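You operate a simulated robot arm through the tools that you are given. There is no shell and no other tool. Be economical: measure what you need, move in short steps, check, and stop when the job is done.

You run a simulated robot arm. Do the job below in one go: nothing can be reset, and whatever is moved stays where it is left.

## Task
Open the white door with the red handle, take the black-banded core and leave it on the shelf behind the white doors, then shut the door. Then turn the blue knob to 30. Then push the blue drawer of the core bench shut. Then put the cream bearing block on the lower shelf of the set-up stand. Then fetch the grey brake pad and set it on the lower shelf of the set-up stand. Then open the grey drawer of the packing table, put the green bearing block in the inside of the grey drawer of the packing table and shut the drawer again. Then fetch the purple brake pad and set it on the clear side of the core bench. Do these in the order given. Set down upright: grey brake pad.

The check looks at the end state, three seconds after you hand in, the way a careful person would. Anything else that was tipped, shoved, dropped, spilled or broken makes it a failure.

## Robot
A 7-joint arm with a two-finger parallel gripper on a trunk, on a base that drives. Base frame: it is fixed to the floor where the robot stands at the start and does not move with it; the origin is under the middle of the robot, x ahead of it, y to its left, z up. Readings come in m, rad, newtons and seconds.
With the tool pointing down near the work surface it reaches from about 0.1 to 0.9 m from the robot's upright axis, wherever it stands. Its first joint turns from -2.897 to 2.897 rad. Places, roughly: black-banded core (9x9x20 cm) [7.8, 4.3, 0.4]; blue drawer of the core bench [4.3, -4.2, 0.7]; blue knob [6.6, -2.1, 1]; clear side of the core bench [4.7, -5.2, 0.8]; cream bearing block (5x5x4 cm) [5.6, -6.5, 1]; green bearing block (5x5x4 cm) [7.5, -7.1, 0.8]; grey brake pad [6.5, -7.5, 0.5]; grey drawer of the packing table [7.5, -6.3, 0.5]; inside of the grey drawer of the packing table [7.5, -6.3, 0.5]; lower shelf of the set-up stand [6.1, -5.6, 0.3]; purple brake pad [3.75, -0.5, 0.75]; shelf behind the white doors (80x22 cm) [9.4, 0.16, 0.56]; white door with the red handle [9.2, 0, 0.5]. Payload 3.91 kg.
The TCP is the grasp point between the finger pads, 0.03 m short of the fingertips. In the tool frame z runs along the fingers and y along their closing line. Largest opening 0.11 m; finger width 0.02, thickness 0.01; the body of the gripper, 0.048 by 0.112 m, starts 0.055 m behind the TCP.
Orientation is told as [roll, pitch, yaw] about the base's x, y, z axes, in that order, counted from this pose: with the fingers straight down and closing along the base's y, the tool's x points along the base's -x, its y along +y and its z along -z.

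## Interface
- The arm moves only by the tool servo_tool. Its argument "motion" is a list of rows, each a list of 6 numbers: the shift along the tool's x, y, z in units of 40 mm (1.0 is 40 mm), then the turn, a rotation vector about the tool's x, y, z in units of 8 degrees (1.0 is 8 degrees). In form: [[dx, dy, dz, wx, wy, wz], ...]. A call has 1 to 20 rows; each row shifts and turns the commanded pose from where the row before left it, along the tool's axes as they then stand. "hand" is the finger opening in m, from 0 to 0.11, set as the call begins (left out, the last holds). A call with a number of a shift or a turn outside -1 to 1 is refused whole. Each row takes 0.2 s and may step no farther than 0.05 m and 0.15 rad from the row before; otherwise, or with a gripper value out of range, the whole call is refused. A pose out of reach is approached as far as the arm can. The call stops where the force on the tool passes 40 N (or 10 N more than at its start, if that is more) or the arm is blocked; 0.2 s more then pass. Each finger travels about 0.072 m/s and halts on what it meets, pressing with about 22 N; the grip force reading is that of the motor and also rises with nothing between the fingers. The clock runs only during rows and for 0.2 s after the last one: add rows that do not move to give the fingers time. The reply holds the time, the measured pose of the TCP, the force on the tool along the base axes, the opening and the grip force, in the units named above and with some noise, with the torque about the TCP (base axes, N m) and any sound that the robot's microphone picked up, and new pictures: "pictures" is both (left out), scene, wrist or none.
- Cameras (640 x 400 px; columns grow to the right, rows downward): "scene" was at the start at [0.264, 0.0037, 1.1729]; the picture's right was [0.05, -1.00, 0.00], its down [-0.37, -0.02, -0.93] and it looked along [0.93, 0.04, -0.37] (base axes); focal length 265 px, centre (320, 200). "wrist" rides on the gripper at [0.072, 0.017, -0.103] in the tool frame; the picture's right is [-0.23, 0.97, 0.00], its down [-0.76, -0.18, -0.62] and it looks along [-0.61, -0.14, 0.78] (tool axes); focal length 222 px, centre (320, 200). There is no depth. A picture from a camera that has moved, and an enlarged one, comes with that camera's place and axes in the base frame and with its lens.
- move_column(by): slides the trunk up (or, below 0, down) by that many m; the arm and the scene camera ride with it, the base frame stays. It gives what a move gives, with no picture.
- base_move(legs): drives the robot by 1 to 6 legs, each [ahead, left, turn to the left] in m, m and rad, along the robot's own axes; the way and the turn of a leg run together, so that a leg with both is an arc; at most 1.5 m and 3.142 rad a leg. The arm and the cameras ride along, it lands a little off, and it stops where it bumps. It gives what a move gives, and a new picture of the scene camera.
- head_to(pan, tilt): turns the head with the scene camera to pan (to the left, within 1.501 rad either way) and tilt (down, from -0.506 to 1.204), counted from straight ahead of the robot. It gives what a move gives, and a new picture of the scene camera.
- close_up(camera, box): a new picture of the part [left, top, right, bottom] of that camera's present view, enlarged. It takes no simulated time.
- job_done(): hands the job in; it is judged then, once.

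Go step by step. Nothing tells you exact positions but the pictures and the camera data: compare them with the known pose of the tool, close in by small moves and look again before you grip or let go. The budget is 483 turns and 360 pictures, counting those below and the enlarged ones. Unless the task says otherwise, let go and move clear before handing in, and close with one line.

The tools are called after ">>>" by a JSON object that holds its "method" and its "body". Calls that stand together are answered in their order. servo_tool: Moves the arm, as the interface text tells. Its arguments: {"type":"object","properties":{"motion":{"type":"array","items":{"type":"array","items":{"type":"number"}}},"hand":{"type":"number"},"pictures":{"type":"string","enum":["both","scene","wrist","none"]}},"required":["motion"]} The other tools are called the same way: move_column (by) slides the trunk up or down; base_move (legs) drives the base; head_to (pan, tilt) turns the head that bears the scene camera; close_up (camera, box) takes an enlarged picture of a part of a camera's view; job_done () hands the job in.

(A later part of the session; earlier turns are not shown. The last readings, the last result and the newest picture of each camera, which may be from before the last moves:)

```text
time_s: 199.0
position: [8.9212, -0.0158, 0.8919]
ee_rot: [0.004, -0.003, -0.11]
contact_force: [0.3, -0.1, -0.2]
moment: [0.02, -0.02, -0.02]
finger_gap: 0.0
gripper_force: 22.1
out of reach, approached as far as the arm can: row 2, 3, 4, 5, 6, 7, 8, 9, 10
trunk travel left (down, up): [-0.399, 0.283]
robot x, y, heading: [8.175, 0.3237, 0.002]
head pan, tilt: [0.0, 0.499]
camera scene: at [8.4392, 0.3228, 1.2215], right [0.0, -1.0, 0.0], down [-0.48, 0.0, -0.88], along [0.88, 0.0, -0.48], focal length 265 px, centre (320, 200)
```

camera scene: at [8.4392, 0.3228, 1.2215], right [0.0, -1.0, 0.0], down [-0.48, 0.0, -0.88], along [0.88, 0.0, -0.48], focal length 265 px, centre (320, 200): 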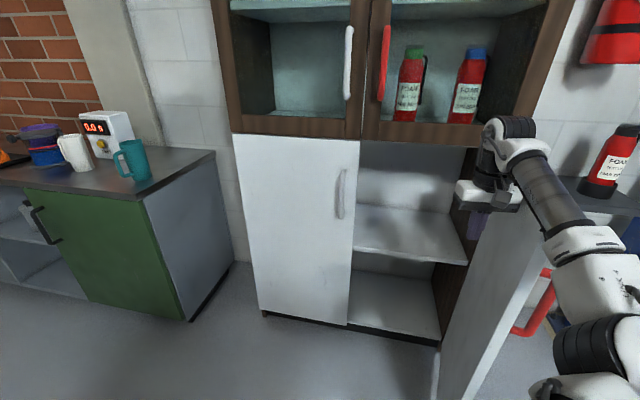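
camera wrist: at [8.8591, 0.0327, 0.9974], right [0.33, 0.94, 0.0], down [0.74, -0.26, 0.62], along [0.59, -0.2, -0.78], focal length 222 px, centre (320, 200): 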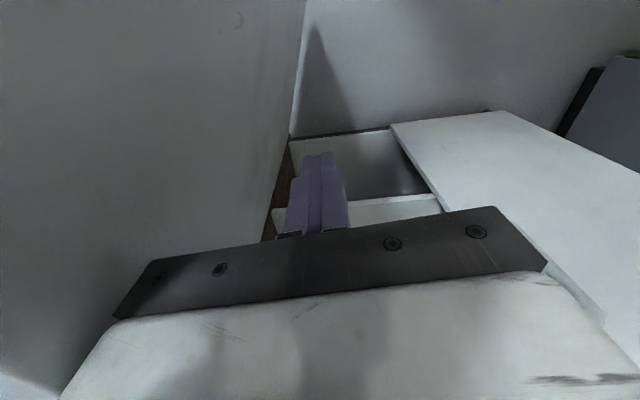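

Out of reach for the arm alone; I sidestep the base 15 cm right to finish opening.

>>> {"method": "base_move", "body": {"legs": [[0, -0.15, 0]]}}

```text
time_s: 200.2
position: [8.9187, -0.0746, 0.9006]
ee_rot: [0.0, -0.015, -0.11]
contact_force: [-0.4, -0.5, 1.2]
moment: [0.0, 0.02, 0.02]
finger_gap: 0.0003
gripper_force: 21.9
trunk travel left (down, up): [-0.399, 0.283]
robot x, y, heading: [8.1782, 0.2679, 0.003]
head pan, tilt: [0.0, 0.499]
stopped in leg 1: the force on the tool passed its limit at 67 N (the readings are from after the stop); the commanded pose is now the measured one
camera scene: at [8.4364, 0.263, 1.2219], right [0.0, -1.0, 0.0], down [-0.48, 0.0, -0.88], along [0.88, 0.0, -0.48], focal length 265 px, centre (320, 200)
```

scene: 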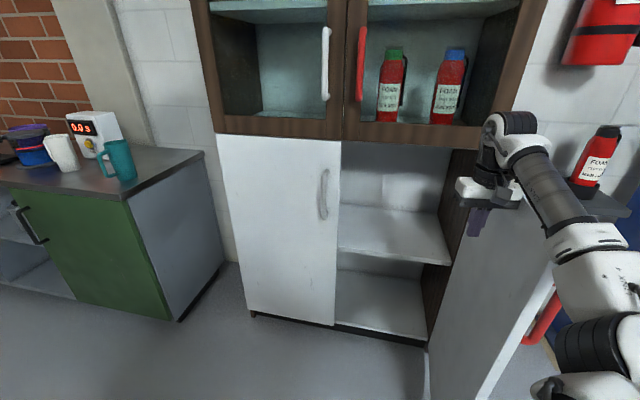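

The door is open about 90°. I'll lift out, tuck the arm, and head for the core.

>>> {"method": "servo_tool", "body": {"motion": [[0, 0.3, -1, 0, 0, 0], [0, 0.3, -1, 0, 0, 0], [0, 0, -1, 0, 0, 0], [0, 0, -1, 0, 0, 0], [0, 0, -1, 0, 0, 0], [0.5, 1, 0, 0, 0, 0], [0.5, 1, 0, 0, 0, 0], [0.5, 1, 0, 0, 0, 0], [0.5, 1, 0, 0, 0, 0], [0.5, 1, 0, 0, 0, 0], [0.5, 1, 0, 0, 0, 0], [0.5, 1, 0, 0, 0, 0], [0.5, 1, 0, 0, 0, 0], [0, 0, 0, 0, 0, 0]], "pictures": "none"}}

>>> {"method": "base_move", "body": {"legs": [[-0.5, 0, 0], [0, 0, 0.8]]}}

>>> {"method": "head_to", "body": {"pan": 0.7, "tilt": 0.3}}

```text
time_s: 203.2
position: [8.7731, 0.3223, 1.0556]
ee_rot: [0.002, -0.008, -0.109]
contact_force: [0.5, 1.3, 0.0]
moment: [0.0, -0.02, -0.01]
finger_gap: 0.0
gripper_force: 22.0
out of reach, approached as far as the arm can: row 3, 4, 5
trunk travel left (down, up): [-0.399, 0.283]
robot x, y, heading: [8.1771, 0.2597, 0.006]
head pan, tilt: [0.0, 0.499]
```

```text
time_s: 208.3
position: [8.0521, 0.7269, 1.0547]
ee_rot: [0.001, -0.01, 0.689]
contact_force: [0.2, -0.5, 0.2]
moment: [-0.01, 0.01, -0.01]
finger_gap: 0.0001
gripper_force: 22.7
trunk travel left (down, up): [-0.399, 0.283]
robot x, y, heading: [7.6803, 0.259, 0.802]
head pan, tilt: [0.0, 0.499]
camera scene: at [7.8604, 0.4446, 1.2215], right [0.72, -0.7, 0.0], down [-0.33, -0.34, -0.88], along [0.61, 0.63, -0.48], focal length 265 px, centre (320, 200)
```

scene: 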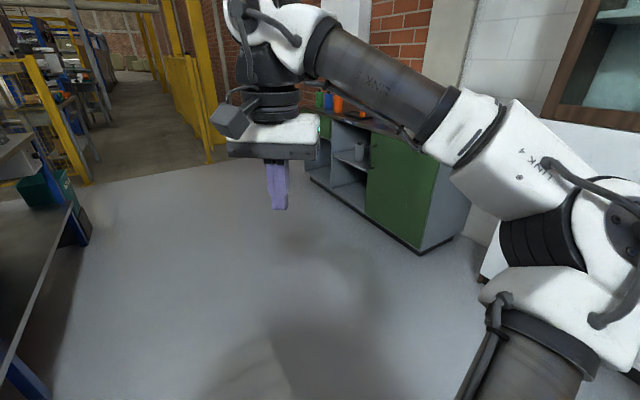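

```text
time_s: 209.4
position: [8.0517, 0.7269, 1.054]
ee_rot: [0.003, -0.01, 0.691]
contact_force: [0.2, -0.5, 0.1]
moment: [-0.01, -0.01, -0.01]
finger_gap: 0.0003
gripper_force: 22.1
trunk travel left (down, up): [-0.399, 0.283]
robot x, y, heading: [7.6803, 0.2582, 0.804]
head pan, tilt: [0.7, 0.3]
camera scene: at [7.8037, 0.4723, 1.2399], right [1.0, -0.07, 0.0], down [-0.02, -0.3, -0.96], along [0.07, 0.95, -0.3], focal length 265 px, centre (320, 200)
```

scene: 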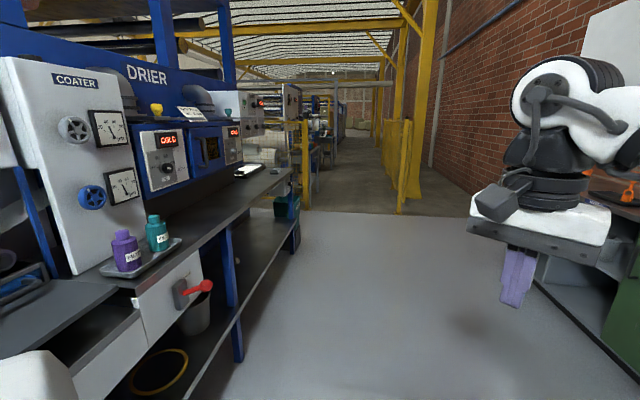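

Yellow gate posts at (7.85, 3.9) and (9.1, 3.7); the core should be just behind the left post. I'll drive up the corridor to y≈2.5.

>>> {"method": "base_move", "body": {"legs": [[0, 0, 0.77], [0.2, -0.72, 0], [1.4, 0, 0], [0.5, 0, 0]]}}

>>> {"method": "head_to", "body": {"pan": 0.5, "tilt": 0.4}}

```text
time_s: 226.7
position: [8.4182, 2.9341, 1.0552]
ee_rot: [0.001, -0.01, 1.426]
contact_force: [-0.4, -0.4, 0.3]
moment: [0.03, -0.03, 0.03]
finger_gap: 0.0002
gripper_force: 21.6
trunk travel left (down, up): [-0.399, 0.283]
robot x, y, heading: [8.4546, 2.3371, 1.541]
head pan, tilt: [0.7, 0.3]
camera scene: at [8.4058, 2.5793, 1.2399], right [0.79, 0.62, 0.0], down [0.18, -0.23, -0.96], along [-0.59, 0.75, -0.3], focal length 265 px, centre (320, 200)
```

scene: 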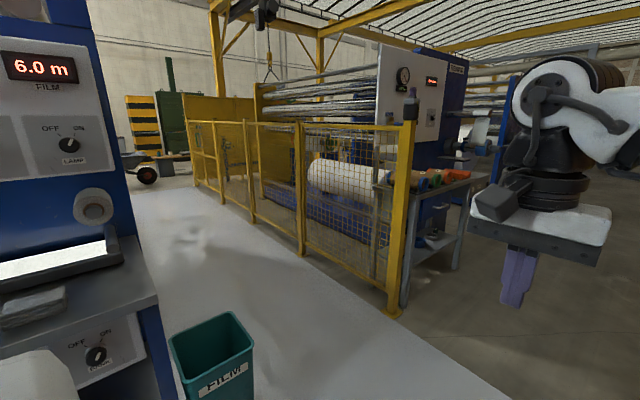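

```text
time_s: 227.4
position: [8.4196, 2.934, 1.056]
ee_rot: [0.0, -0.01, 1.427]
contact_force: [0.2, 0.3, -0.1]
moment: [-0.01, 0.01, 0.0]
finger_gap: 0.0001
gripper_force: 22.4
trunk travel left (down, up): [-0.399, 0.283]
robot x, y, heading: [8.4555, 2.3371, 1.544]
head pan, tilt: [0.499, 0.4]
camera scene: at [8.4218, 2.5886, 1.2307], right [0.89, 0.45, 0.0], down [0.18, -0.35, -0.92], along [-0.42, 0.82, -0.39], focal length 265 px, centre (320, 200)
```

scene: 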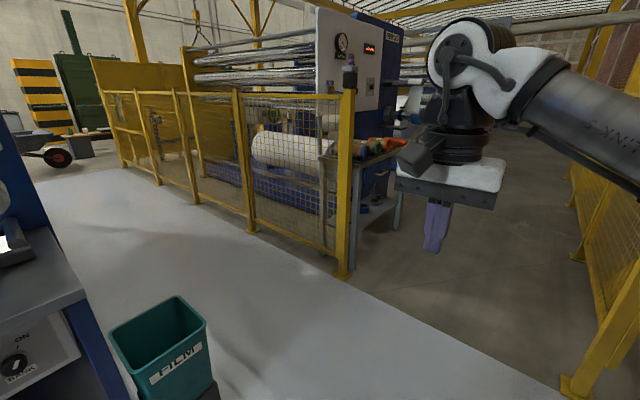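

A small table stands behind the fence's end post; the core may be on its lower shelf. Zooming in.

>>> {"method": "close_up", "body": {"camera": "scene", "box": [320, 120, 440, 260]}}

```text
2.86 times, centred on (380, 190) of scene
camera zoom: at [8.4218, 2.5886, 1.2307], right [0.89, 0.45, 0.0], down [0.18, -0.35, -0.92], along [-0.42, 0.82, -0.39], focal length 758 px, centre (149, 229)
```

zoom: 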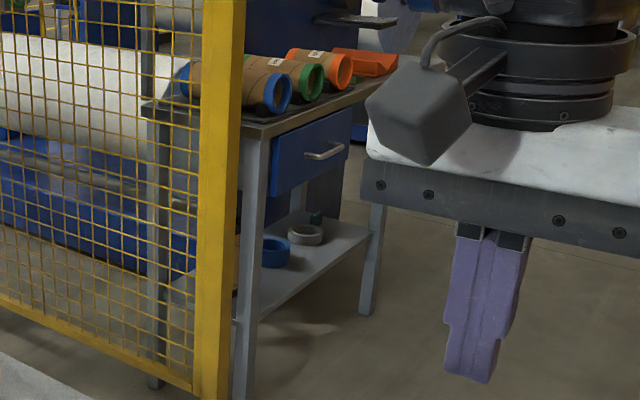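

The lower shelf of that table holds rings and something brown behind the post. I'll drive through the gate and face the table from its drawer side.

>>> {"method": "base_move", "body": {"legs": [[1.4, 0, 0], [0.6, -0.1, 0], [0, 0, 1.57]]}}

>>> {"method": "head_to", "body": {"pan": 0.5, "tilt": 0.7}}

```text
time_s: 241.4
position: [8.0085, 4.2959, 1.0562]
ee_rot: [0.002, -0.01, 3.004]
contact_force: [-0.8, -0.7, 0.3]
moment: [0.03, -0.01, 0.02]
finger_gap: 0.0
gripper_force: 21.9
trunk travel left (down, up): [-0.399, 0.283]
robot x, y, heading: [8.6057, 4.3417, 3.118]
head pan, tilt: [0.499, 0.4]
camera scene: at [8.3554, 4.2996, 1.2307], right [-0.46, 0.89, 0.0], down [0.35, 0.18, -0.92], along [-0.82, -0.42, -0.39], focal length 265 px, centre (320, 200)
```

scene: 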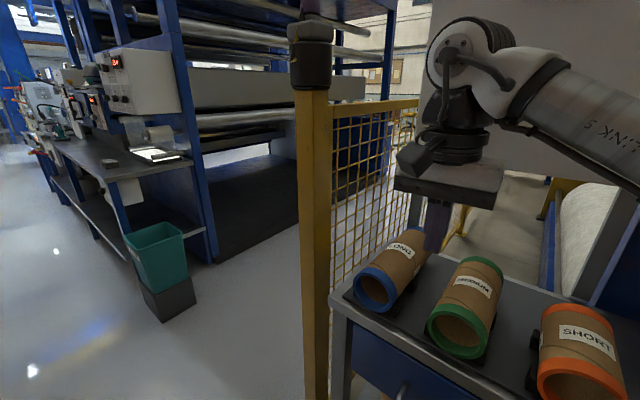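

```text
time_s: 242.2
position: [8.0079, 4.2958, 1.0556]
ee_rot: [0.002, -0.011, 3.004]
contact_force: [0.0, -0.1, 0.5]
moment: [0.03, 0.01, -0.01]
finger_gap: 0.0
gripper_force: 22.3
trunk travel left (down, up): [-0.399, 0.283]
robot x, y, heading: [8.6051, 4.3385, 3.117]
head pan, tilt: [0.499, 0.7]
camera scene: at [8.3622, 4.3031, 1.2039], right [-0.46, 0.89, 0.0], down [0.57, 0.29, -0.77], along [-0.68, -0.35, -0.64], focal length 265 px, centre (320, 200)
```

scene: 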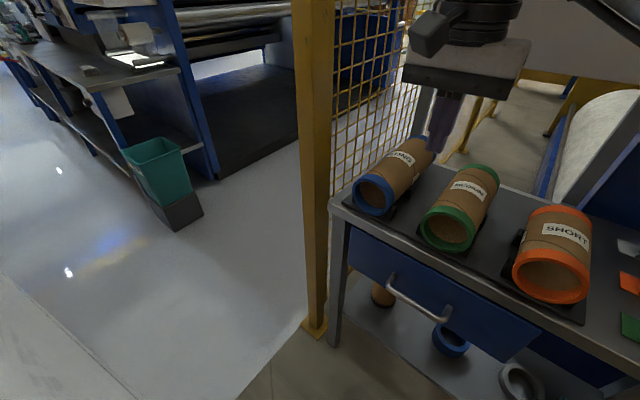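

I can just see the core standing on the lower shelf under the drawer. I'll back off a bit and lower the trunk for a view underneath.

>>> {"method": "base_move", "body": {"legs": [[-0.2, 0, 0.02]]}}

>>> {"method": "move_column", "body": {"by": -0.38}}

>>> {"method": "head_to", "body": {"pan": 0.5, "tilt": 0.6}}

```text
time_s: 243.8
position: [8.2065, 4.2802, 1.0556]
ee_rot: [0.002, -0.011, 3.025]
contact_force: [0.1, -0.1, -0.7]
moment: [0.01, 0.0, -0.03]
finger_gap: 0.0002
gripper_force: 21.7
trunk travel left (down, up): [-0.399, 0.283]
robot x, y, heading: [8.8038, 4.3351, 3.135]
head pan, tilt: [0.499, 0.7]
camera scene: at [8.5607, 4.2952, 1.2039], right [-0.47, 0.88, 0.0], down [0.57, 0.31, -0.77], along [-0.67, -0.36, -0.64], focal length 265 px, centre (320, 200)
```

scene: 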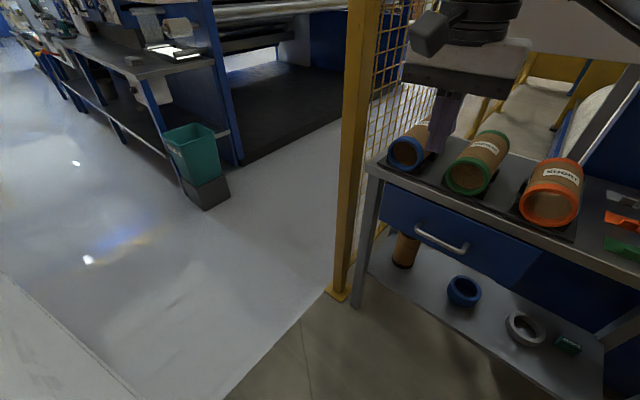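

```text
time_s: 247.7
position: [8.2103, 4.278, 0.7296]
ee_rot: [0.001, -0.02, 3.027]
contact_force: [-0.4, -0.5, 0.1]
moment: [-0.01, 0.02, 0.0]
finger_gap: 0.0
gripper_force: 21.8
trunk travel left (down, up): [-0.067, 0.616]
robot x, y, heading: [8.8064, 4.3351, 3.137]
head pan, tilt: [0.499, 0.7]
stopped: the arm was blocked; the commanded pose is now the measured one
```

```text
time_s: 248.3
position: [8.2107, 4.2775, 0.7288]
ee_rot: [-0.003, -0.019, 3.028]
contact_force: [1.5, -0.3, -0.5]
moment: [0.05, 0.03, -0.02]
finger_gap: 0.0
gripper_force: 21.6
trunk travel left (down, up): [-0.067, 0.616]
robot x, y, heading: [8.8024, 4.3322, 3.135]
head pan, tilt: [0.499, 0.6]
camera scene: at [8.5615, 4.2927, 0.8829], right [-0.47, 0.88, 0.0], down [0.49, 0.27, -0.83], along [-0.73, -0.39, -0.56], focal length 265 px, centre (320, 200)
```

scene: 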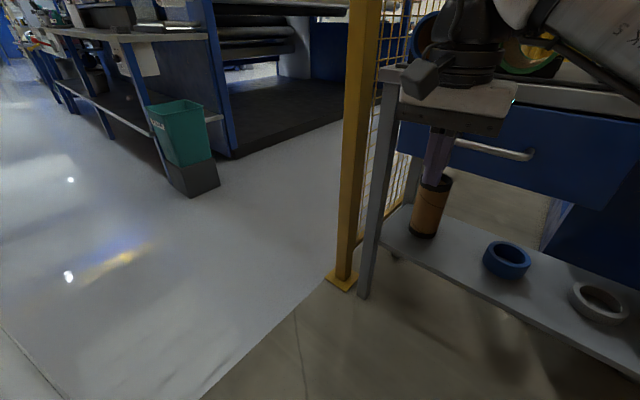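

The core (black bands top and bottom) stands at about (7.82, 4.29) on the shelf at z≈0.3, drawer above it. I'll raise the trunk slightly, tilt the tool ~64° forward, and lower it in front of the table.

>>> {"method": "move_column", "body": {"by": 0.12}}

>>> {"method": "servo_tool", "body": {"motion": [[0, 0, 0, 0, 0, -0.8], [0, 0, 0, 0, -1, 0], [0, 0, 0, 0, -1, 0], [0, 0, 0, 0, -1, 0], [0, 0, 0, 0, -1, 0], [0, 0, 0, 0, -1, 0], [0, 0, 0, 0, -1, 0], [0, 0, 0, 0, -1, 0], [0, 0, 0, 0, -1, 0], [0, 0, 0, 0, 0, 0]], "pictures": "none", "hand": 0.11}}

>>> {"method": "servo_tool", "body": {"motion": [[0.9, 0, 0.44, 0, 0, 0], [0.9, 0, 0.44, 0, 0, 0], [0.9, 0, 0.44, 0, 0, 0], [0.9, 0, 0.44, 0, 0, 0], [0.9, 0, 0.44, 0, 0, 0], [0.9, 0, 0.44, 0, 0, 0], [0, 0, 0, 0, 0, 0]]}}

```text
time_s: 249.8
position: [8.2071, 4.2783, 0.8429]
ee_rot: [0.0, -0.013, 3.028]
contact_force: [0.5, -0.5, 0.1]
moment: [0.01, 0.01, 0.01]
finger_gap: 0.0
gripper_force: 22.2
trunk travel left (down, up): [-0.187, 0.496]
robot x, y, heading: [8.8063, 4.3327, 3.138]
head pan, tilt: [0.499, 0.6]
```

```text
time_s: 252.0
position: [8.2083, 4.2778, 0.8429]
ee_rot: [-0.005, -1.129, -3.139]
contact_force: [0.1, -0.3, 0.6]
moment: [-0.01, 0.03, 0.01]
finger_gap: 0.11
gripper_force: 0.1
trunk travel left (down, up): [-0.187, 0.496]
robot x, y, heading: [8.806, 4.3363, 3.14]
head pan, tilt: [0.499, 0.6]
```

```text
time_s: 253.6
position: [8.1274, 4.2527, 0.6526]
ee_rot: [-0.004, -1.129, -3.139]
contact_force: [-0.6, -0.5, -0.3]
moment: [-0.01, 0.0, 0.03]
finger_gap: 0.1102
gripper_force: 0.0
out of reach, approached as far as the arm can: row 2, 3, 4, 5, 6
trunk travel left (down, up): [-0.187, 0.496]
robot x, y, heading: [8.8061, 4.3383, 3.132]
head pan, tilt: [0.499, 0.6]
camera scene: at [8.5574, 4.2936, 0.9996], right [-0.47, 0.88, 0.0], down [0.5, 0.27, -0.83], along [-0.73, -0.39, -0.56], focal length 265 px, centre (320, 200)
camera wrist: at [8.2522, 4.236, 0.6305], right [-0.1, -0.97, 0.2], down [0.24, 0.18, 0.96], along [-0.97, 0.14, 0.21], focal length 222 px, centre (320, 200)
```

scene: 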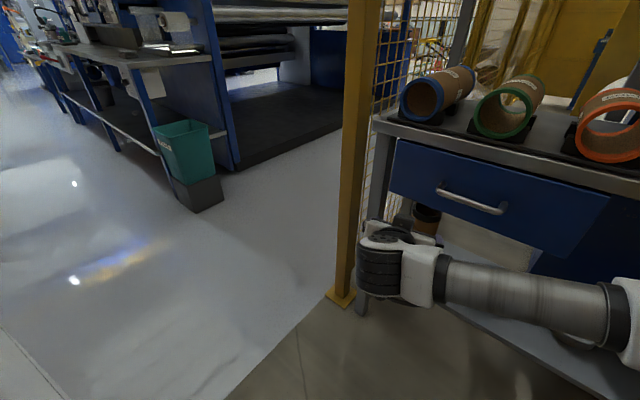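
wrist: 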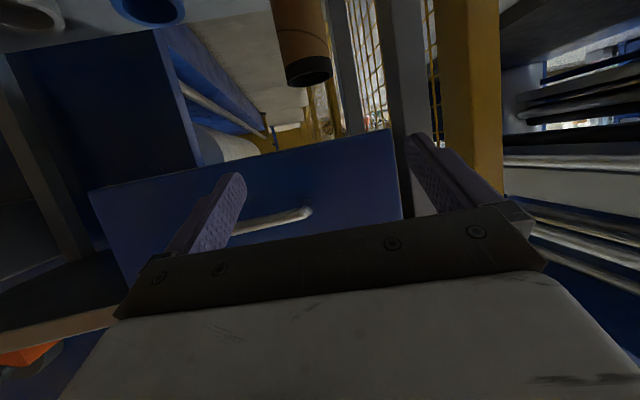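

The arm slid to z≈0.65 with this tilt; the trunk can lower it further.

>>> {"method": "move_column", "body": {"by": -0.186}}

>>> {"method": "servo_tool", "body": {"motion": [[0.6, 0.3, 0, 0, 0.5, 0], [0.6, 0.3, 0, 0, 0.5, 0], [0, 0, 0, 0, 0, 0]]}}

```text
time_s: 255.9
position: [8.1291, 4.2514, 0.5395]
ee_rot: [-0.011, -1.136, -3.132]
contact_force: [-0.5, 0.7, 0.0]
moment: [-0.02, 0.02, 0.01]
finger_gap: 0.1101
gripper_force: 0.1
trunk travel left (down, up): [-0.067, 0.616]
robot x, y, heading: [8.8047, 4.3323, 3.138]
head pan, tilt: [0.499, 0.6]
stopped: the arm was blocked; the commanded pose is now the measured one
```

```text
time_s: 256.7
position: [8.1489, 4.2269, 0.4973]
ee_rot: [-0.016, -0.995, -3.13]
contact_force: [-0.6, 0.9, 0.3]
moment: [0.01, 0.03, 0.0]
finger_gap: 0.1101
gripper_force: 0.1
trunk travel left (down, up): [-0.067, 0.616]
robot x, y, heading: [8.8091, 4.3341, 3.138]
head pan, tilt: [0.499, 0.6]
camera scene: at [8.5612, 4.2919, 0.8828], right [-0.47, 0.88, 0.01], down [0.49, 0.27, -0.83], along [-0.73, -0.39, -0.56], focal length 265 px, centre (320, 200)
camera wrist: at [8.2756, 4.2097, 0.4924], right [-0.12, -0.98, 0.18], down [0.11, 0.17, 0.98], along [-0.99, 0.14, 0.08], focal length 222 px, centre (320, 200)
```

scene: 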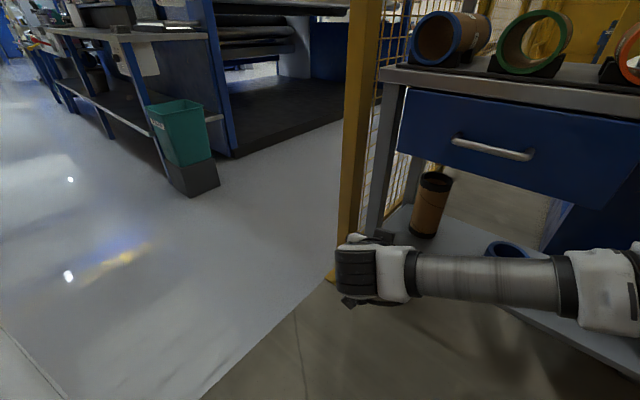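
wrist: 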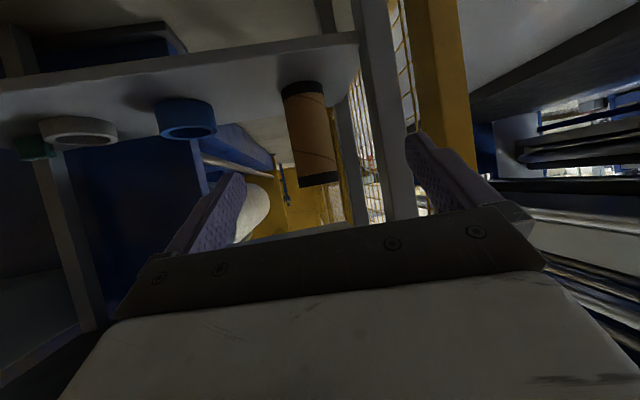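

From the wrist view the core is at about (7.81, 4.272), z 0.29–0.49. Align in y and lower to z≈0.42.

>>> {"method": "servo_tool", "body": {"motion": [[0.4, -0.6, 0.26, 0, 0, 0], [0.4, -0.5, 0.26, 0, 0, 0], [0.4, 0, 0.26, 0, 0, 0], [0.4, 0, 0.26, 0, 0, 0], [0, 0, 0, 0, 0, 0]], "pictures": "wrist"}}

```text
time_s: 257.9
position: [8.1299, 4.2654, 0.4219]
ee_rot: [-0.011, -0.995, -3.132]
contact_force: [0.3, 0.4, -0.5]
moment: [0.03, 0.03, 0.02]
finger_gap: 0.1096
gripper_force: 0.1
out of reach, approached as far as the arm can: row 1, 2
trunk travel left (down, up): [-0.067, 0.616]
robot x, y, heading: [8.8027, 4.3387, 3.14]
head pan, tilt: [0.499, 0.6]
camera wrist: at [8.2568, 4.2485, 0.4168], right [-0.12, -0.97, 0.19], down [0.11, 0.17, 0.98], along [-0.99, 0.14, 0.08], focal length 222 px, centre (320, 200)
```

wrist: 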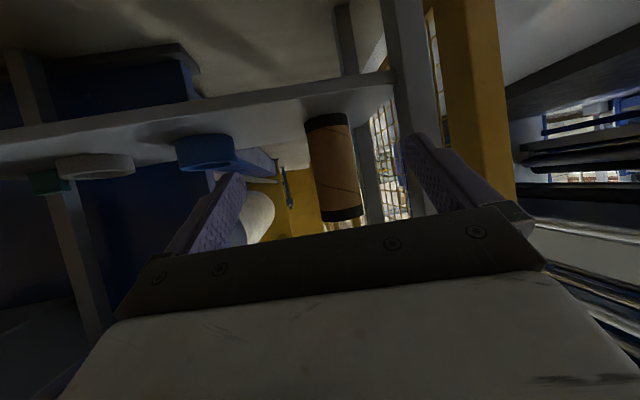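

Height good and y aligned. I'll drive forward 20 cm and re-check before entering.

>>> {"method": "base_move", "body": {"legs": [[0.18, 0, 0]]}}

>>> {"method": "servo_tool", "body": {"motion": [[0, 0, 0, 0, 0, 0]], "pictures": "wrist"}}

```text
time_s: 259.4
position: [7.9465, 4.267, 0.4218]
ee_rot: [-0.01, -0.997, -3.132]
contact_force: [-0.4, 0.4, 0.9]
moment: [0.02, 0.03, 0.01]
finger_gap: 0.1103
gripper_force: 0.1
trunk travel left (down, up): [-0.067, 0.616]
robot x, y, heading: [8.6192, 4.3375, 3.131]
head pan, tilt: [0.499, 0.6]
camera scene: at [8.3776, 4.2942, 0.8829], right [-0.47, 0.88, 0.0], down [0.49, 0.27, -0.83], along [-0.73, -0.39, -0.56], focal length 265 px, centre (320, 200)
```

scene: 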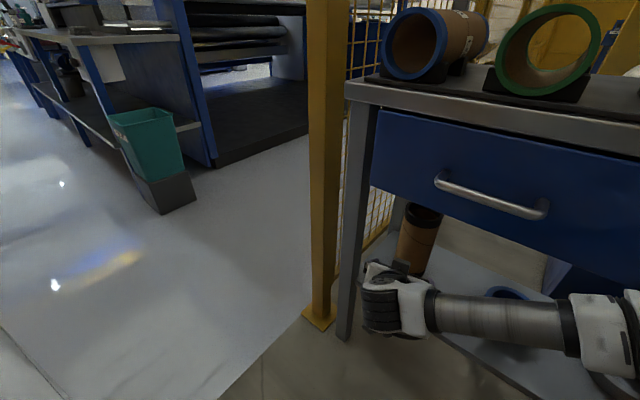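

```text
time_s: 259.8
position: [7.9472, 4.2678, 0.4217]
ee_rot: [-0.012, -0.993, -3.135]
contact_force: [-0.6, 0.9, 0.9]
moment: [0.0, -0.05, -0.03]
finger_gap: 0.11
gripper_force: 0.0
trunk travel left (down, up): [-0.067, 0.616]
robot x, y, heading: [8.62, 4.3332, 3.136]
head pan, tilt: [0.499, 0.6]
camera wrist: at [8.0736, 4.2503, 0.417], right [-0.12, -0.97, 0.19], down [0.11, 0.17, 0.98], along [-0.99, 0.14, 0.08], focal length 222 px, centre (320, 200)
```

wrist: 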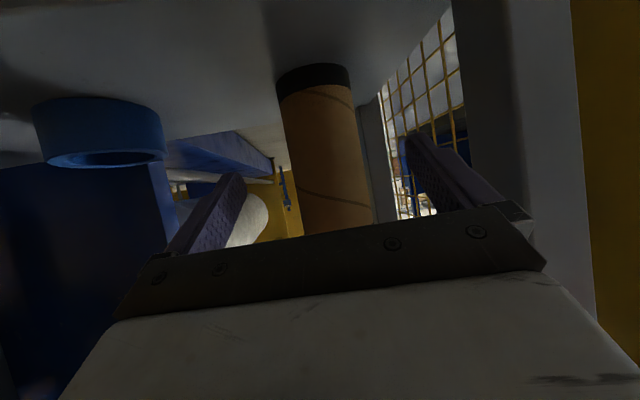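

Core centre y≈4.274; I go forward 13 cm in level motion with a tiny y shift.

>>> {"method": "servo_tool", "body": {"motion": [[-0.4, -0.15, 0.63, 0, 0, 0], [-0.4, 0, 0.63, 0, 0, 0], [-0.4, 0, 0.63, 0, 0, 0], [-0.35, 0, 0.55, 0, 0, 0], [0, 0, 0, 0, 0, 0]]}}

```text
time_s: 261.0
position: [7.8319, 4.2715, 0.4199]
ee_rot: [-0.011, -0.996, -3.132]
contact_force: [0.5, 0.5, 0.5]
moment: [0.01, 0.0, 0.03]
finger_gap: 0.1101
gripper_force: 0.2
trunk travel left (down, up): [-0.067, 0.616]
robot x, y, heading: [8.6199, 4.3372, 3.134]
head pan, tilt: [0.499, 0.6]
camera scene: at [8.3781, 4.2933, 0.8828], right [-0.47, 0.88, 0.01], down [0.49, 0.27, -0.83], along [-0.73, -0.39, -0.56], focal length 265 px, centre (320, 200)
camera wrist: at [7.9591, 4.2546, 0.4147], right [-0.12, -0.98, 0.18], down [0.11, 0.17, 0.98], along [-0.99, 0.14, 0.09], focal length 222 px, centre (320, 200)
```

scene: 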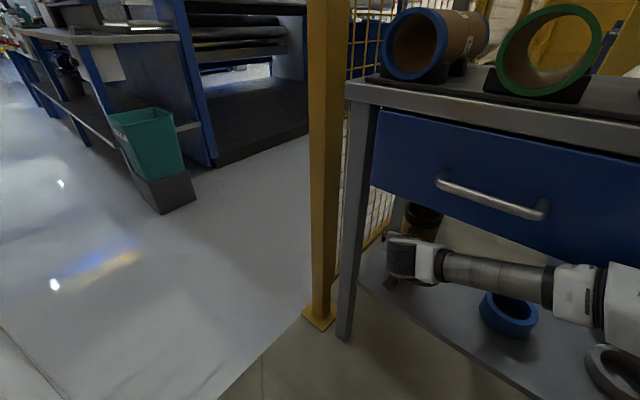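
wrist: 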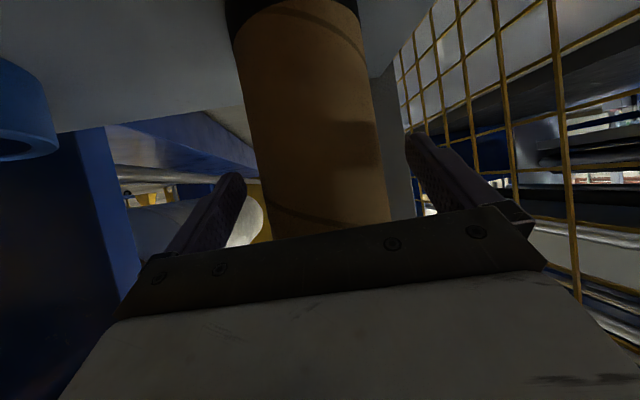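

The core is between the fingers. A bit more forward, then close.

>>> {"method": "servo_tool", "body": {"motion": [[-0.2, -0.06, 0.3, 0, 0, 0], [0, 0, 0, 0, 0, 0]], "pictures": "none"}}

>>> {"method": "servo_tool", "body": {"motion": [[0, 0, 0, 0, 0, 0], [0, 0, 0, 0, 0, 0], [0, 0, 0, 0, 0, 0], [0, 0, 0, 0, 0, 0]], "pictures": "wrist", "hand": 0.06}}

```text
time_s: 261.6
position: [7.8171, 4.2747, 0.4201]
ee_rot: [-0.013, -0.995, -3.131]
contact_force: [-0.2, -0.3, 0.4]
moment: [0.01, 0.03, -0.01]
finger_gap: 0.1099
gripper_force: 0.0
trunk travel left (down, up): [-0.067, 0.616]
robot x, y, heading: [8.6228, 4.3376, 3.131]
head pan, tilt: [0.499, 0.6]
```

```text
time_s: 262.6
position: [7.817, 4.2739, 0.4208]
ee_rot: [-0.013, -0.998, -3.131]
contact_force: [0.3, -1.7, 2.1]
moment: [0.0, 0.0, -0.04]
finger_gap: 0.0868
gripper_force: 21.8
trunk travel left (down, up): [-0.067, 0.616]
robot x, y, heading: [8.6261, 4.3382, 3.134]
head pan, tilt: [0.499, 0.6]
camera wrist: at [7.9442, 4.2571, 0.4154], right [-0.12, -0.98, 0.18], down [0.11, 0.17, 0.98], along [-0.99, 0.14, 0.09], focal length 222 px, centre (320, 200)
```

wrist: 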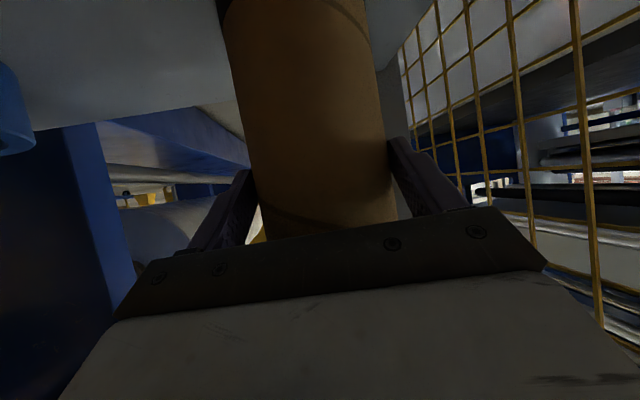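

Gripped at 8.7 cm. Lift 2.5 cm with the trunk, then back straight out.

>>> {"method": "servo_tool", "body": {"motion": [[0, 0, 0, 0, 0, 0]], "pictures": "none", "hand": 0.0}}

>>> {"method": "move_column", "body": {"by": 0.025}}

>>> {"method": "base_move", "body": {"legs": [[-0.25, 0, 0]]}}

```text
time_s: 263.0
position: [7.817, 4.2748, 0.4206]
ee_rot: [-0.011, -0.995, -3.132]
contact_force: [1.0, -2.3, 3.2]
moment: [-0.02, 0.06, 0.01]
finger_gap: 0.0873
gripper_force: 21.3
trunk travel left (down, up): [-0.067, 0.616]
robot x, y, heading: [8.6204, 4.3374, 3.135]
head pan, tilt: [0.499, 0.6]
```

```text
time_s: 263.7
position: [7.8162, 4.2745, 0.4375]
ee_rot: [-0.008, -0.989, -3.133]
contact_force: [0.6, -1.5, -2.9]
moment: [-0.02, -0.05, 0.01]
finger_gap: 0.0867
gripper_force: 22.0
trunk travel left (down, up): [-0.092, 0.591]
robot x, y, heading: [8.6246, 4.3362, 3.138]
head pan, tilt: [0.499, 0.6]
```

```text
time_s: 265.5
position: [8.0687, 4.2771, 0.4395]
ee_rot: [-0.009, -0.989, 3.141]
contact_force: [0.0, 0.3, -2.3]
moment: [0.01, -0.08, 0.01]
finger_gap: 0.0868
gripper_force: 21.9
trunk travel left (down, up): [-0.092, 0.591]
robot x, y, heading: [8.8734, 4.3312, 3.129]
head pan, tilt: [0.499, 0.6]
camera scene: at [8.627, 4.2942, 0.9046], right [-0.47, 0.88, 0.0], down [0.5, 0.26, -0.82], along [-0.73, -0.39, -0.57], focal length 265 px, centre (320, 200)
```

scene: 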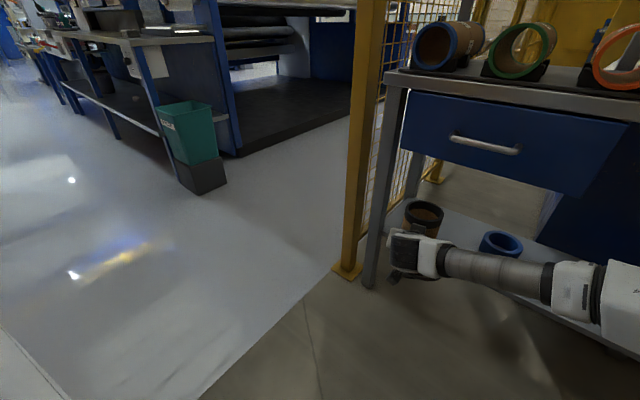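

Core is out and held. I'll retract the arm a bit, then raise the trunk and look at it.

>>> {"method": "servo_tool", "body": {"motion": [[0.4, 0, -0.62, 0, 0, 0], [0.4, 0, -0.62, 0, 0, 0], [0.4, 0, -0.62, 0, 0, 0], [0.4, 0, -0.62, 0, 0, 0], [0, 0, 0, 0, 0, 0]], "pictures": "none"}}

>>> {"method": "move_column", "body": {"by": 0.3}}

>>> {"method": "head_to", "body": {"pan": 0.0, "tilt": 0.5}}

```text
time_s: 266.7
position: [8.1869, 4.2765, 0.4386]
ee_rot: [-0.009, -0.991, 3.143]
contact_force: [-0.2, -0.7, -1.7]
moment: [0.02, -0.07, -0.01]
finger_gap: 0.0872
gripper_force: 22.1
trunk travel left (down, up): [-0.092, 0.591]
robot x, y, heading: [8.8736, 4.3367, 3.131]
head pan, tilt: [0.499, 0.6]
```

```text
time_s: 269.7
position: [8.1868, 4.277, 0.7373]
ee_rot: [-0.005, -0.989, 3.141]
contact_force: [0.1, 0.0, -2.4]
moment: [0.01, -0.04, 0.0]
finger_gap: 0.087
gripper_force: 21.6
trunk travel left (down, up): [-0.392, 0.291]
robot x, y, heading: [8.8766, 4.338, 3.128]
head pan, tilt: [0.499, 0.6]
```

```text
time_s: 270.7
position: [8.1871, 4.2762, 0.7394]
ee_rot: [-0.008, -0.989, 3.142]
contact_force: [-0.6, 0.5, -2.4]
moment: [0.03, -0.03, -0.01]
finger_gap: 0.0869
gripper_force: 22.3
trunk travel left (down, up): [-0.392, 0.291]
robot x, y, heading: [8.8739, 4.3365, 3.138]
head pan, tilt: [0.0, 0.499]
camera scene: at [8.6141, 4.3366, 1.2137], right [0.01, 1.0, 0.0], down [0.48, -0.01, -0.88], along [-0.88, 0.01, -0.48], focal length 265 px, centre (320, 200)
```

scene: 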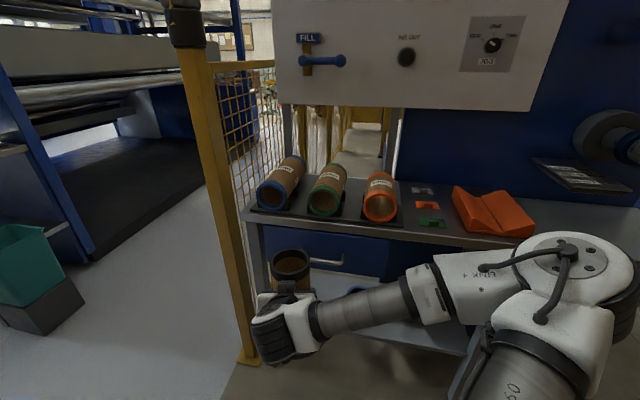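

Core is secure and upright. Now I drive back through the gate to the cabinet.

>>> {"method": "base_move", "body": {"legs": [[0.2, 0, 0], [0, 0, 1.58], [1.4, 0, 0], [1.4, 0, 0]]}}

```text
time_s: 272.1
position: [8.0327, 4.2659, 0.7376]
ee_rot: [0.003, -0.98, -3.118]
contact_force: [1.7, -0.8, -3.3]
moment: [-0.02, 0.08, 0.01]
finger_gap: 0.085
gripper_force: 22.1
trunk travel left (down, up): [-0.392, 0.291]
robot x, y, heading: [8.7113, 4.334, 3.136]
head pan, tilt: [0.0, 0.499]
stopped in leg 1: the force on the tool passed its limit at 149 N (the readings are from after the stop); the commanded pose is now the measured one
camera scene: at [8.4505, 4.3366, 1.2136], right [0.01, 1.0, 0.0], down [0.48, 0.0, -0.88], along [-0.88, 0.01, -0.48], focal length 265 px, centre (320, 200)
```

scene: 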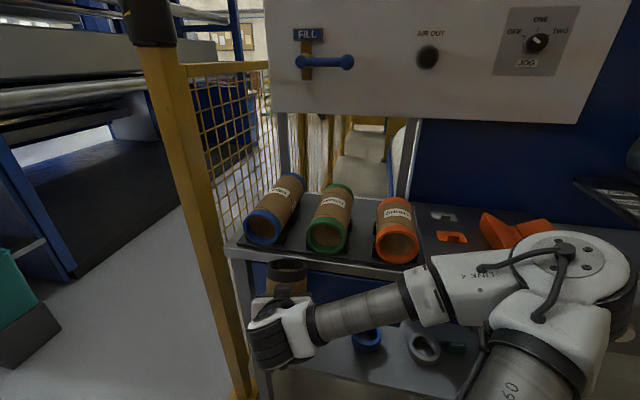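

I drove the core into the table front – my mistake. Back off and check the grip.

>>> {"method": "base_move", "body": {"legs": [[-0.15, 0, 0]]}}

>>> {"method": "servo_tool", "body": {"motion": [[0, 0, 0, 0, 0, 0]], "pictures": "wrist"}}

>>> {"method": "close_up", "body": {"camera": "scene", "box": [200, 140, 440, 370]}}

```text
time_s: 273.5
position: [8.1804, 4.2645, 0.7383]
ee_rot: [0.004, -0.984, -3.121]
contact_force: [0.4, -0.9, -2.0]
moment: [0.01, 0.05, 0.0]
finger_gap: 0.085
gripper_force: 21.9
trunk travel left (down, up): [-0.392, 0.291]
robot x, y, heading: [8.8605, 4.3362, 3.133]
head pan, tilt: [0.0, 0.499]
camera scene: at [8.5988, 4.3358, 1.2138], right [0.01, 1.0, 0.0], down [0.48, 0.0, -0.88], along [-0.88, 0.01, -0.48], focal length 265 px, centre (320, 200)
```

scene: 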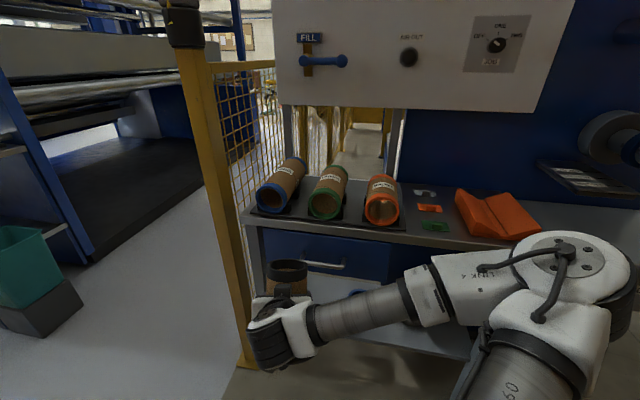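

```text
time_s: 273.9
position: [8.1802, 4.2662, 0.7362]
ee_rot: [0.003, -0.98, -3.119]
contact_force: [0.0, -0.2, -1.9]
moment: [-0.01, 0.02, 0.01]
finger_gap: 0.0849
gripper_force: 21.7
trunk travel left (down, up): [-0.392, 0.291]
robot x, y, heading: [8.8613, 4.3329, 3.132]
head pan, tilt: [0.0, 0.499]
camera wrist: at [8.3079, 4.2517, 0.7345], right [-0.1, -0.98, 0.19], down [0.09, 0.18, 0.98], along [-0.99, 0.12, 0.07], focal length 222 px, centre (320, 200)
```

wrist: 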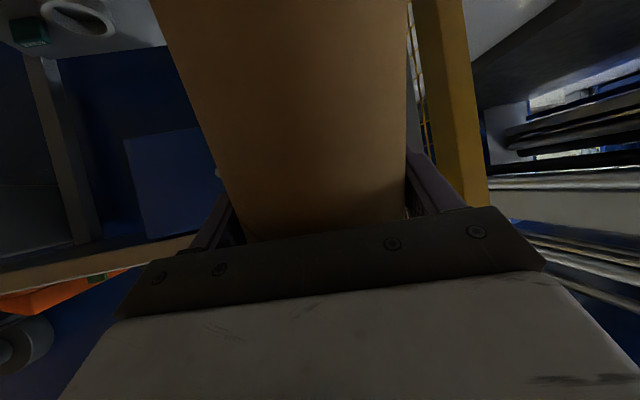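

```text
1.74 times, centred on (320, 255) of scene
camera zoom: at [8.5986, 4.3358, 1.2137], right [0.01, 1.0, 0.0], down [0.48, 0.0, -0.88], along [-0.88, 0.01, -0.48], focal length 462 px, centre (320, 104)
```

zoom: 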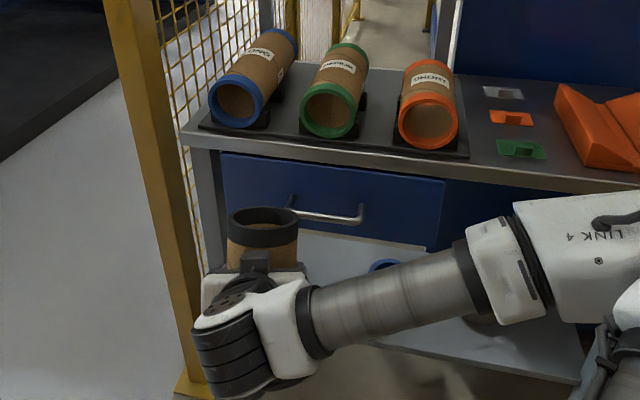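

Table items are undisturbed and the core is still held, tipped about 17° in the grip, which I'll correct. Retract clear, turn left in place and drive out.

>>> {"method": "base_move", "body": {"legs": [[0, 0, 0.4], [0.25, 0, 0], [0, 0, 1.18]]}}

```text
time_s: 280.0
position: [8.699, 3.5579, 0.7377]
ee_rot: [0.004, -0.983, -1.541]
contact_force: [0.2, 0.7, -2.3]
moment: [0.01, -0.01, 0.02]
finger_gap: 0.0846
gripper_force: 21.8
trunk travel left (down, up): [-0.392, 0.291]
robot x, y, heading: [8.6278, 4.2376, -1.574]
head pan, tilt: [0.0, 0.499]
camera scene: at [8.6255, 3.9739, 1.2137], right [-1.0, 0.0, 0.0], down [0.0, 0.48, -0.88], along [0.0, -0.88, -0.48], focal length 265 px, centre (320, 200)
```

scene: 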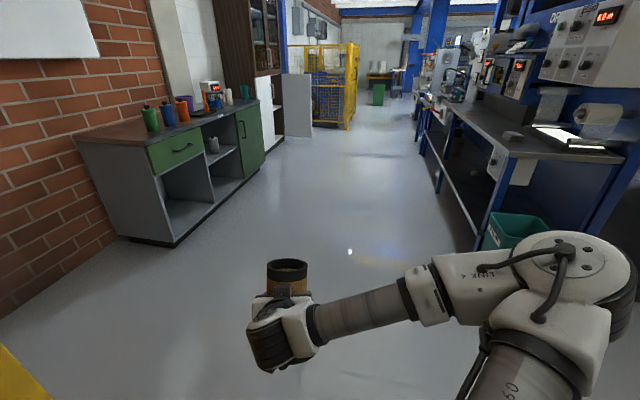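

Clear view down the aisle with the open white door. Driving back to in front of the cabinet.

>>> {"method": "base_move", "body": {"legs": [[1.4, -0.1, 0], [1.4, -0.3, 0], [0.2, -0.1, 0], [0, 0, 1.57]]}}

>>> {"method": "head_to", "body": {"pan": -0.5, "tilt": 0.4}}

```text
time_s: 298.8
position: [8.8097, 1.3402, 0.737]
ee_rot: [0.002, -0.981, 0.029]
contact_force: [-0.7, 0.8, -1.8]
moment: [-0.04, -0.04, 0.03]
finger_gap: 0.0842
gripper_force: 22.2
trunk travel left (down, up): [-0.392, 0.291]
robot x, y, heading: [8.1334, 1.2668, -0.0]
head pan, tilt: [0.0, 0.499]
camera scene: at [8.3947, 1.2658, 1.2137], right [0.0, -1.0, 0.0], down [-0.48, 0.0, -0.88], along [0.88, 0.0, -0.48], focal length 265 px, centre (320, 200)
```

scene: 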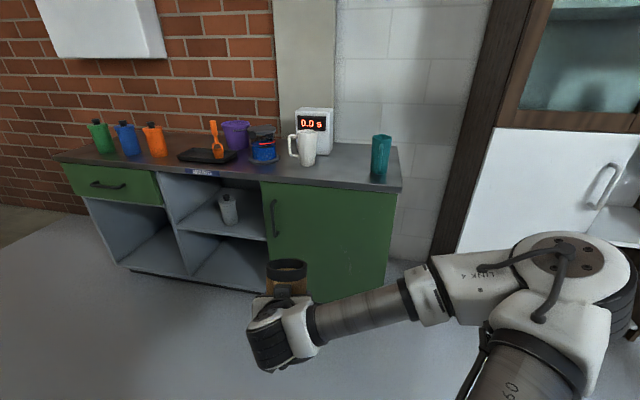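

```text
time_s: 299.7
position: [8.8092, 1.339, 0.7382]
ee_rot: [0.005, -0.982, 0.03]
contact_force: [-0.9, -0.3, -2.0]
moment: [0.01, -0.02, -0.02]
finger_gap: 0.0843
gripper_force: 21.6
trunk travel left (down, up): [-0.392, 0.291]
robot x, y, heading: [8.1345, 1.2666, -0.001]
head pan, tilt: [-0.499, 0.4]
camera scene: at [8.385, 1.2215, 1.2229], right [-0.48, -0.88, 0.0], down [-0.34, 0.19, -0.92], along [0.81, -0.44, -0.39], focal length 265 px, centre (320, 200)
```

scene: 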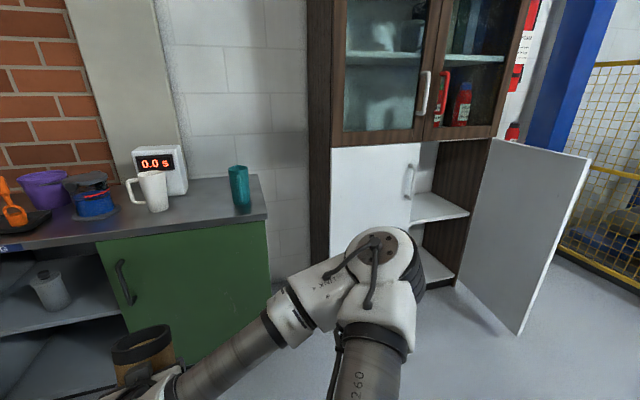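

The door stands wide open. First I correct the core's tilt by pitching the tool up ~17°, then check.

>>> {"method": "servo_tool", "body": {"motion": [[0, 0, 0, 0, -0.7, 0], [0, 0, 0, 0, -0.7, 0], [0, 0, 0, 0, -0.7, 0], [0, 0, 0, 0, 0, 0]], "pictures": "none"}}

>>> {"method": "head_to", "body": {"pan": 0.2, "tilt": 0.8}}

```text
time_s: 300.7
position: [8.8179, 1.345, 0.7354]
ee_rot: [0.002, -1.165, 0.031]
contact_force: [0.3, 0.5, -2.5]
moment: [-0.05, -0.04, -0.01]
finger_gap: 0.0842
gripper_force: 21.8
out of reach, approached as far as the arm can: row 1, 2, 3
trunk travel left (down, up): [-0.392, 0.291]
robot x, y, heading: [8.1289, 1.2672, -0.002]
head pan, tilt: [-0.499, 0.4]
```

```text
time_s: 301.8
position: [8.8184, 1.3431, 0.7346]
ee_rot: [-0.001, -1.165, 0.033]
contact_force: [0.1, 0.6, -1.5]
moment: [-0.01, 0.0, 0.02]
finger_gap: 0.0845
gripper_force: 21.7
trunk travel left (down, up): [-0.392, 0.291]
robot x, y, heading: [8.1331, 1.2668, -0.0]
head pan, tilt: [0.201, 0.799]
camera scene: at [8.3828, 1.2818, 1.1878], right [0.2, -0.98, 0.0], down [-0.7, -0.14, -0.7], along [0.68, 0.14, -0.72], focal length 265 px, centre (320, 200)
```

scene: 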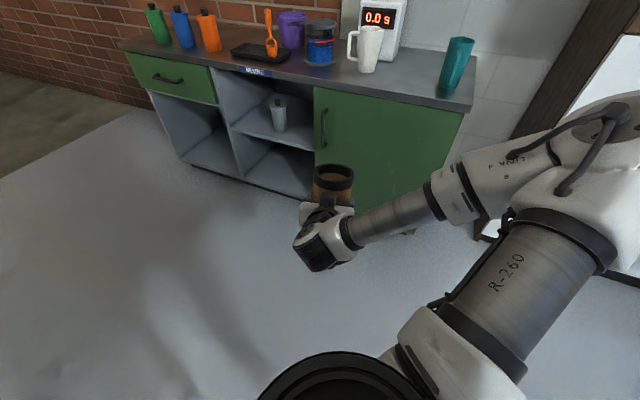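

Good enough. Now strafe to in front of the cabinet and angle the approach about 23° to the right so the forearm clears the open door.

>>> {"method": "base_move", "body": {"legs": [[0, -0.82, 0], [0, 0, -0.4]]}}

>>> {"method": "head_to", "body": {"pan": 0.1, "tilt": 0.5}}

>>> {"method": "servo_tool", "body": {"motion": [[0, 0, 0, 0, 0, 0]], "pictures": "wrist"}}

```text
time_s: 309.8
position: [8.7982, 0.2497, 0.7349]
ee_rot: [-0.001, -1.165, -0.366]
contact_force: [-0.3, -0.1, -2.3]
moment: [-0.01, -0.03, 0.0]
finger_gap: 0.084
gripper_force: 22.0
trunk travel left (down, up): [-0.392, 0.291]
robot x, y, heading: [8.1364, 0.4462, -0.399]
head pan, tilt: [0.201, 0.799]
camera scene: at [8.3723, 0.3632, 1.1878], right [-0.2, -0.98, 0.0], down [-0.7, 0.14, -0.7], along [0.68, -0.14, -0.72], focal length 265 px, centre (320, 200)
```

scene: 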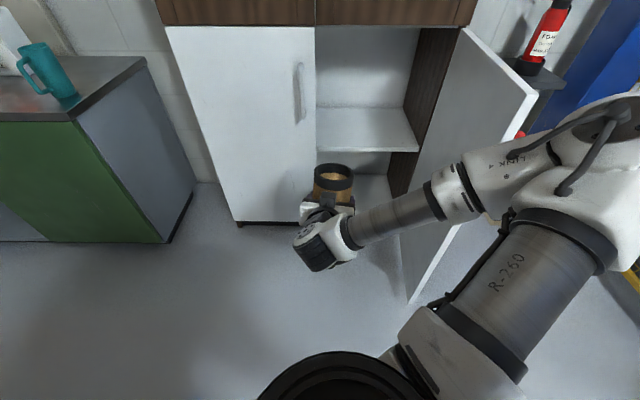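

```text
time_s: 310.6
position: [8.7971, 0.2513, 0.7335]
ee_rot: [-0.002, -1.167, -0.365]
contact_force: [-0.6, -0.2, -3.3]
moment: [-0.03, -0.03, 0.01]
finger_gap: 0.0843
gripper_force: 21.7
trunk travel left (down, up): [-0.392, 0.291]
robot x, y, heading: [8.1354, 0.447, -0.399]
head pan, tilt: [0.099, 0.499]
camera scene: at [8.3802, 0.3523, 1.2137], right [-0.3, -0.96, 0.0], down [-0.46, 0.14, -0.88], along [0.84, -0.26, -0.48], focal length 265 px, centre (320, 200)
```

scene: 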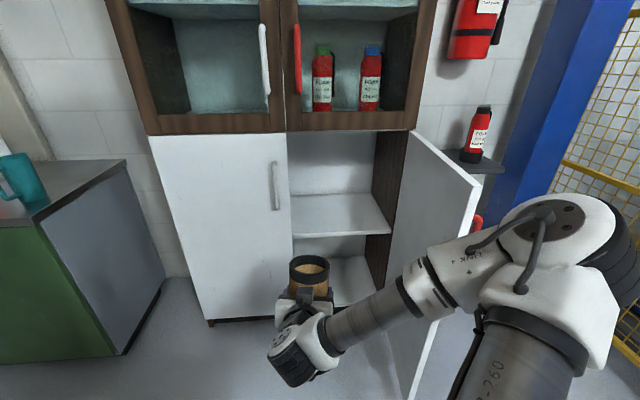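

```text
time_s: 311.0
position: [8.7977, 0.2493, 0.7345]
ee_rot: [0.001, -1.164, -0.364]
contact_force: [0.0, 0.1, -2.5]
moment: [-0.01, -0.03, -0.02]
finger_gap: 0.0841
gripper_force: 22.4
trunk travel left (down, up): [-0.392, 0.291]
robot x, y, heading: [8.1367, 0.4452, -0.402]
head pan, tilt: [0.099, 0.499]
camera wrist: at [8.6888, 0.3104, 0.7083], right [0.43, 0.88, 0.21], down [-0.32, -0.07, 0.95], along [0.84, -0.47, 0.25], focal length 222 px, centre (320, 200)
```

wrist: 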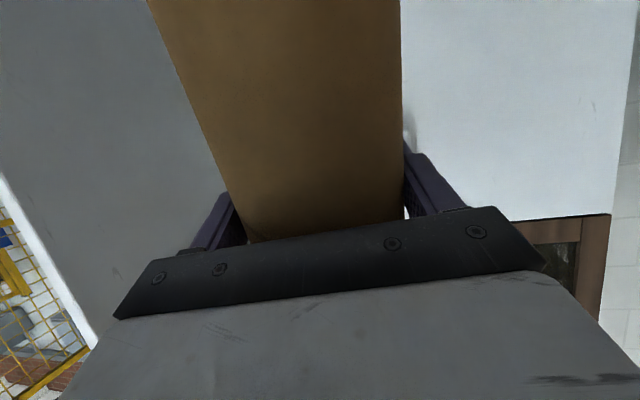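

Shelf plane is at z≈0.55–0.56; the core's bottom is about 4 cm above it. Raise 3 cm more and drive forward 0.38 m along the heading.

>>> {"method": "move_column", "body": {"by": 0.03}}

>>> {"method": "base_move", "body": {"legs": [[0.38, 0, 0]]}}

>>> {"method": "servo_tool", "body": {"motion": [[0, 0, 0, 0, 0, 0]], "pictures": "wrist"}}

```text
time_s: 311.7
position: [8.798, 0.2512, 0.7644]
ee_rot: [0.001, -1.164, -0.364]
contact_force: [0.0, 0.4, -2.7]
moment: [-0.01, 0.0, -0.03]
finger_gap: 0.0843
gripper_force: 21.7
trunk travel left (down, up): [-0.422, 0.261]
robot x, y, heading: [8.1339, 0.4464, -0.401]
head pan, tilt: [0.099, 0.499]
```

```text
time_s: 314.1
position: [9.145, 0.1061, 0.7638]
ee_rot: [0.0, -1.164, -0.363]
contact_force: [0.7, 0.8, -2.4]
moment: [-0.03, -0.02, -0.02]
finger_gap: 0.0841
gripper_force: 22.1
trunk travel left (down, up): [-0.422, 0.261]
robot x, y, heading: [8.4805, 0.2973, -0.402]
head pan, tilt: [0.099, 0.499]
camera scene: at [8.7271, 0.2069, 1.2437], right [-0.29, -0.96, 0.0], down [-0.46, 0.14, -0.88], along [0.84, -0.26, -0.48], focal length 265 px, centre (320, 200)
```

scene: 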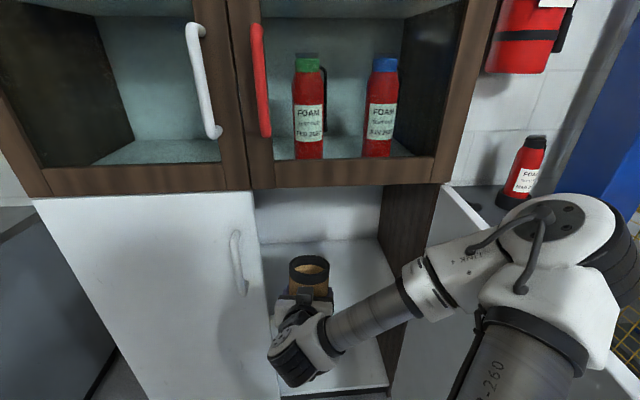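

```text
time_s: 314.5
position: [9.1441, 0.1055, 0.7634]
ee_rot: [0.001, -1.166, -0.365]
contact_force: [0.8, -0.4, -1.9]
moment: [0.01, -0.05, -0.02]
finger_gap: 0.0842
gripper_force: 22.6
trunk travel left (down, up): [-0.422, 0.261]
robot x, y, heading: [8.48, 0.301, -0.398]
head pan, tilt: [0.099, 0.499]
camera wrist: at [9.0355, 0.1661, 0.7382], right [0.43, 0.88, 0.21], down [-0.32, -0.07, 0.95], along [0.85, -0.47, 0.25], focal length 222 px, centre (320, 200)
```

wrist: 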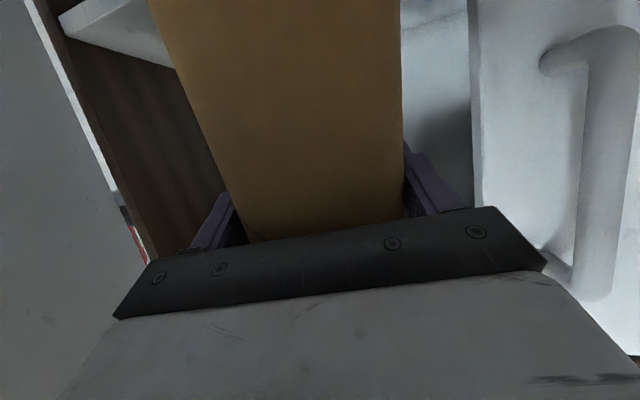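

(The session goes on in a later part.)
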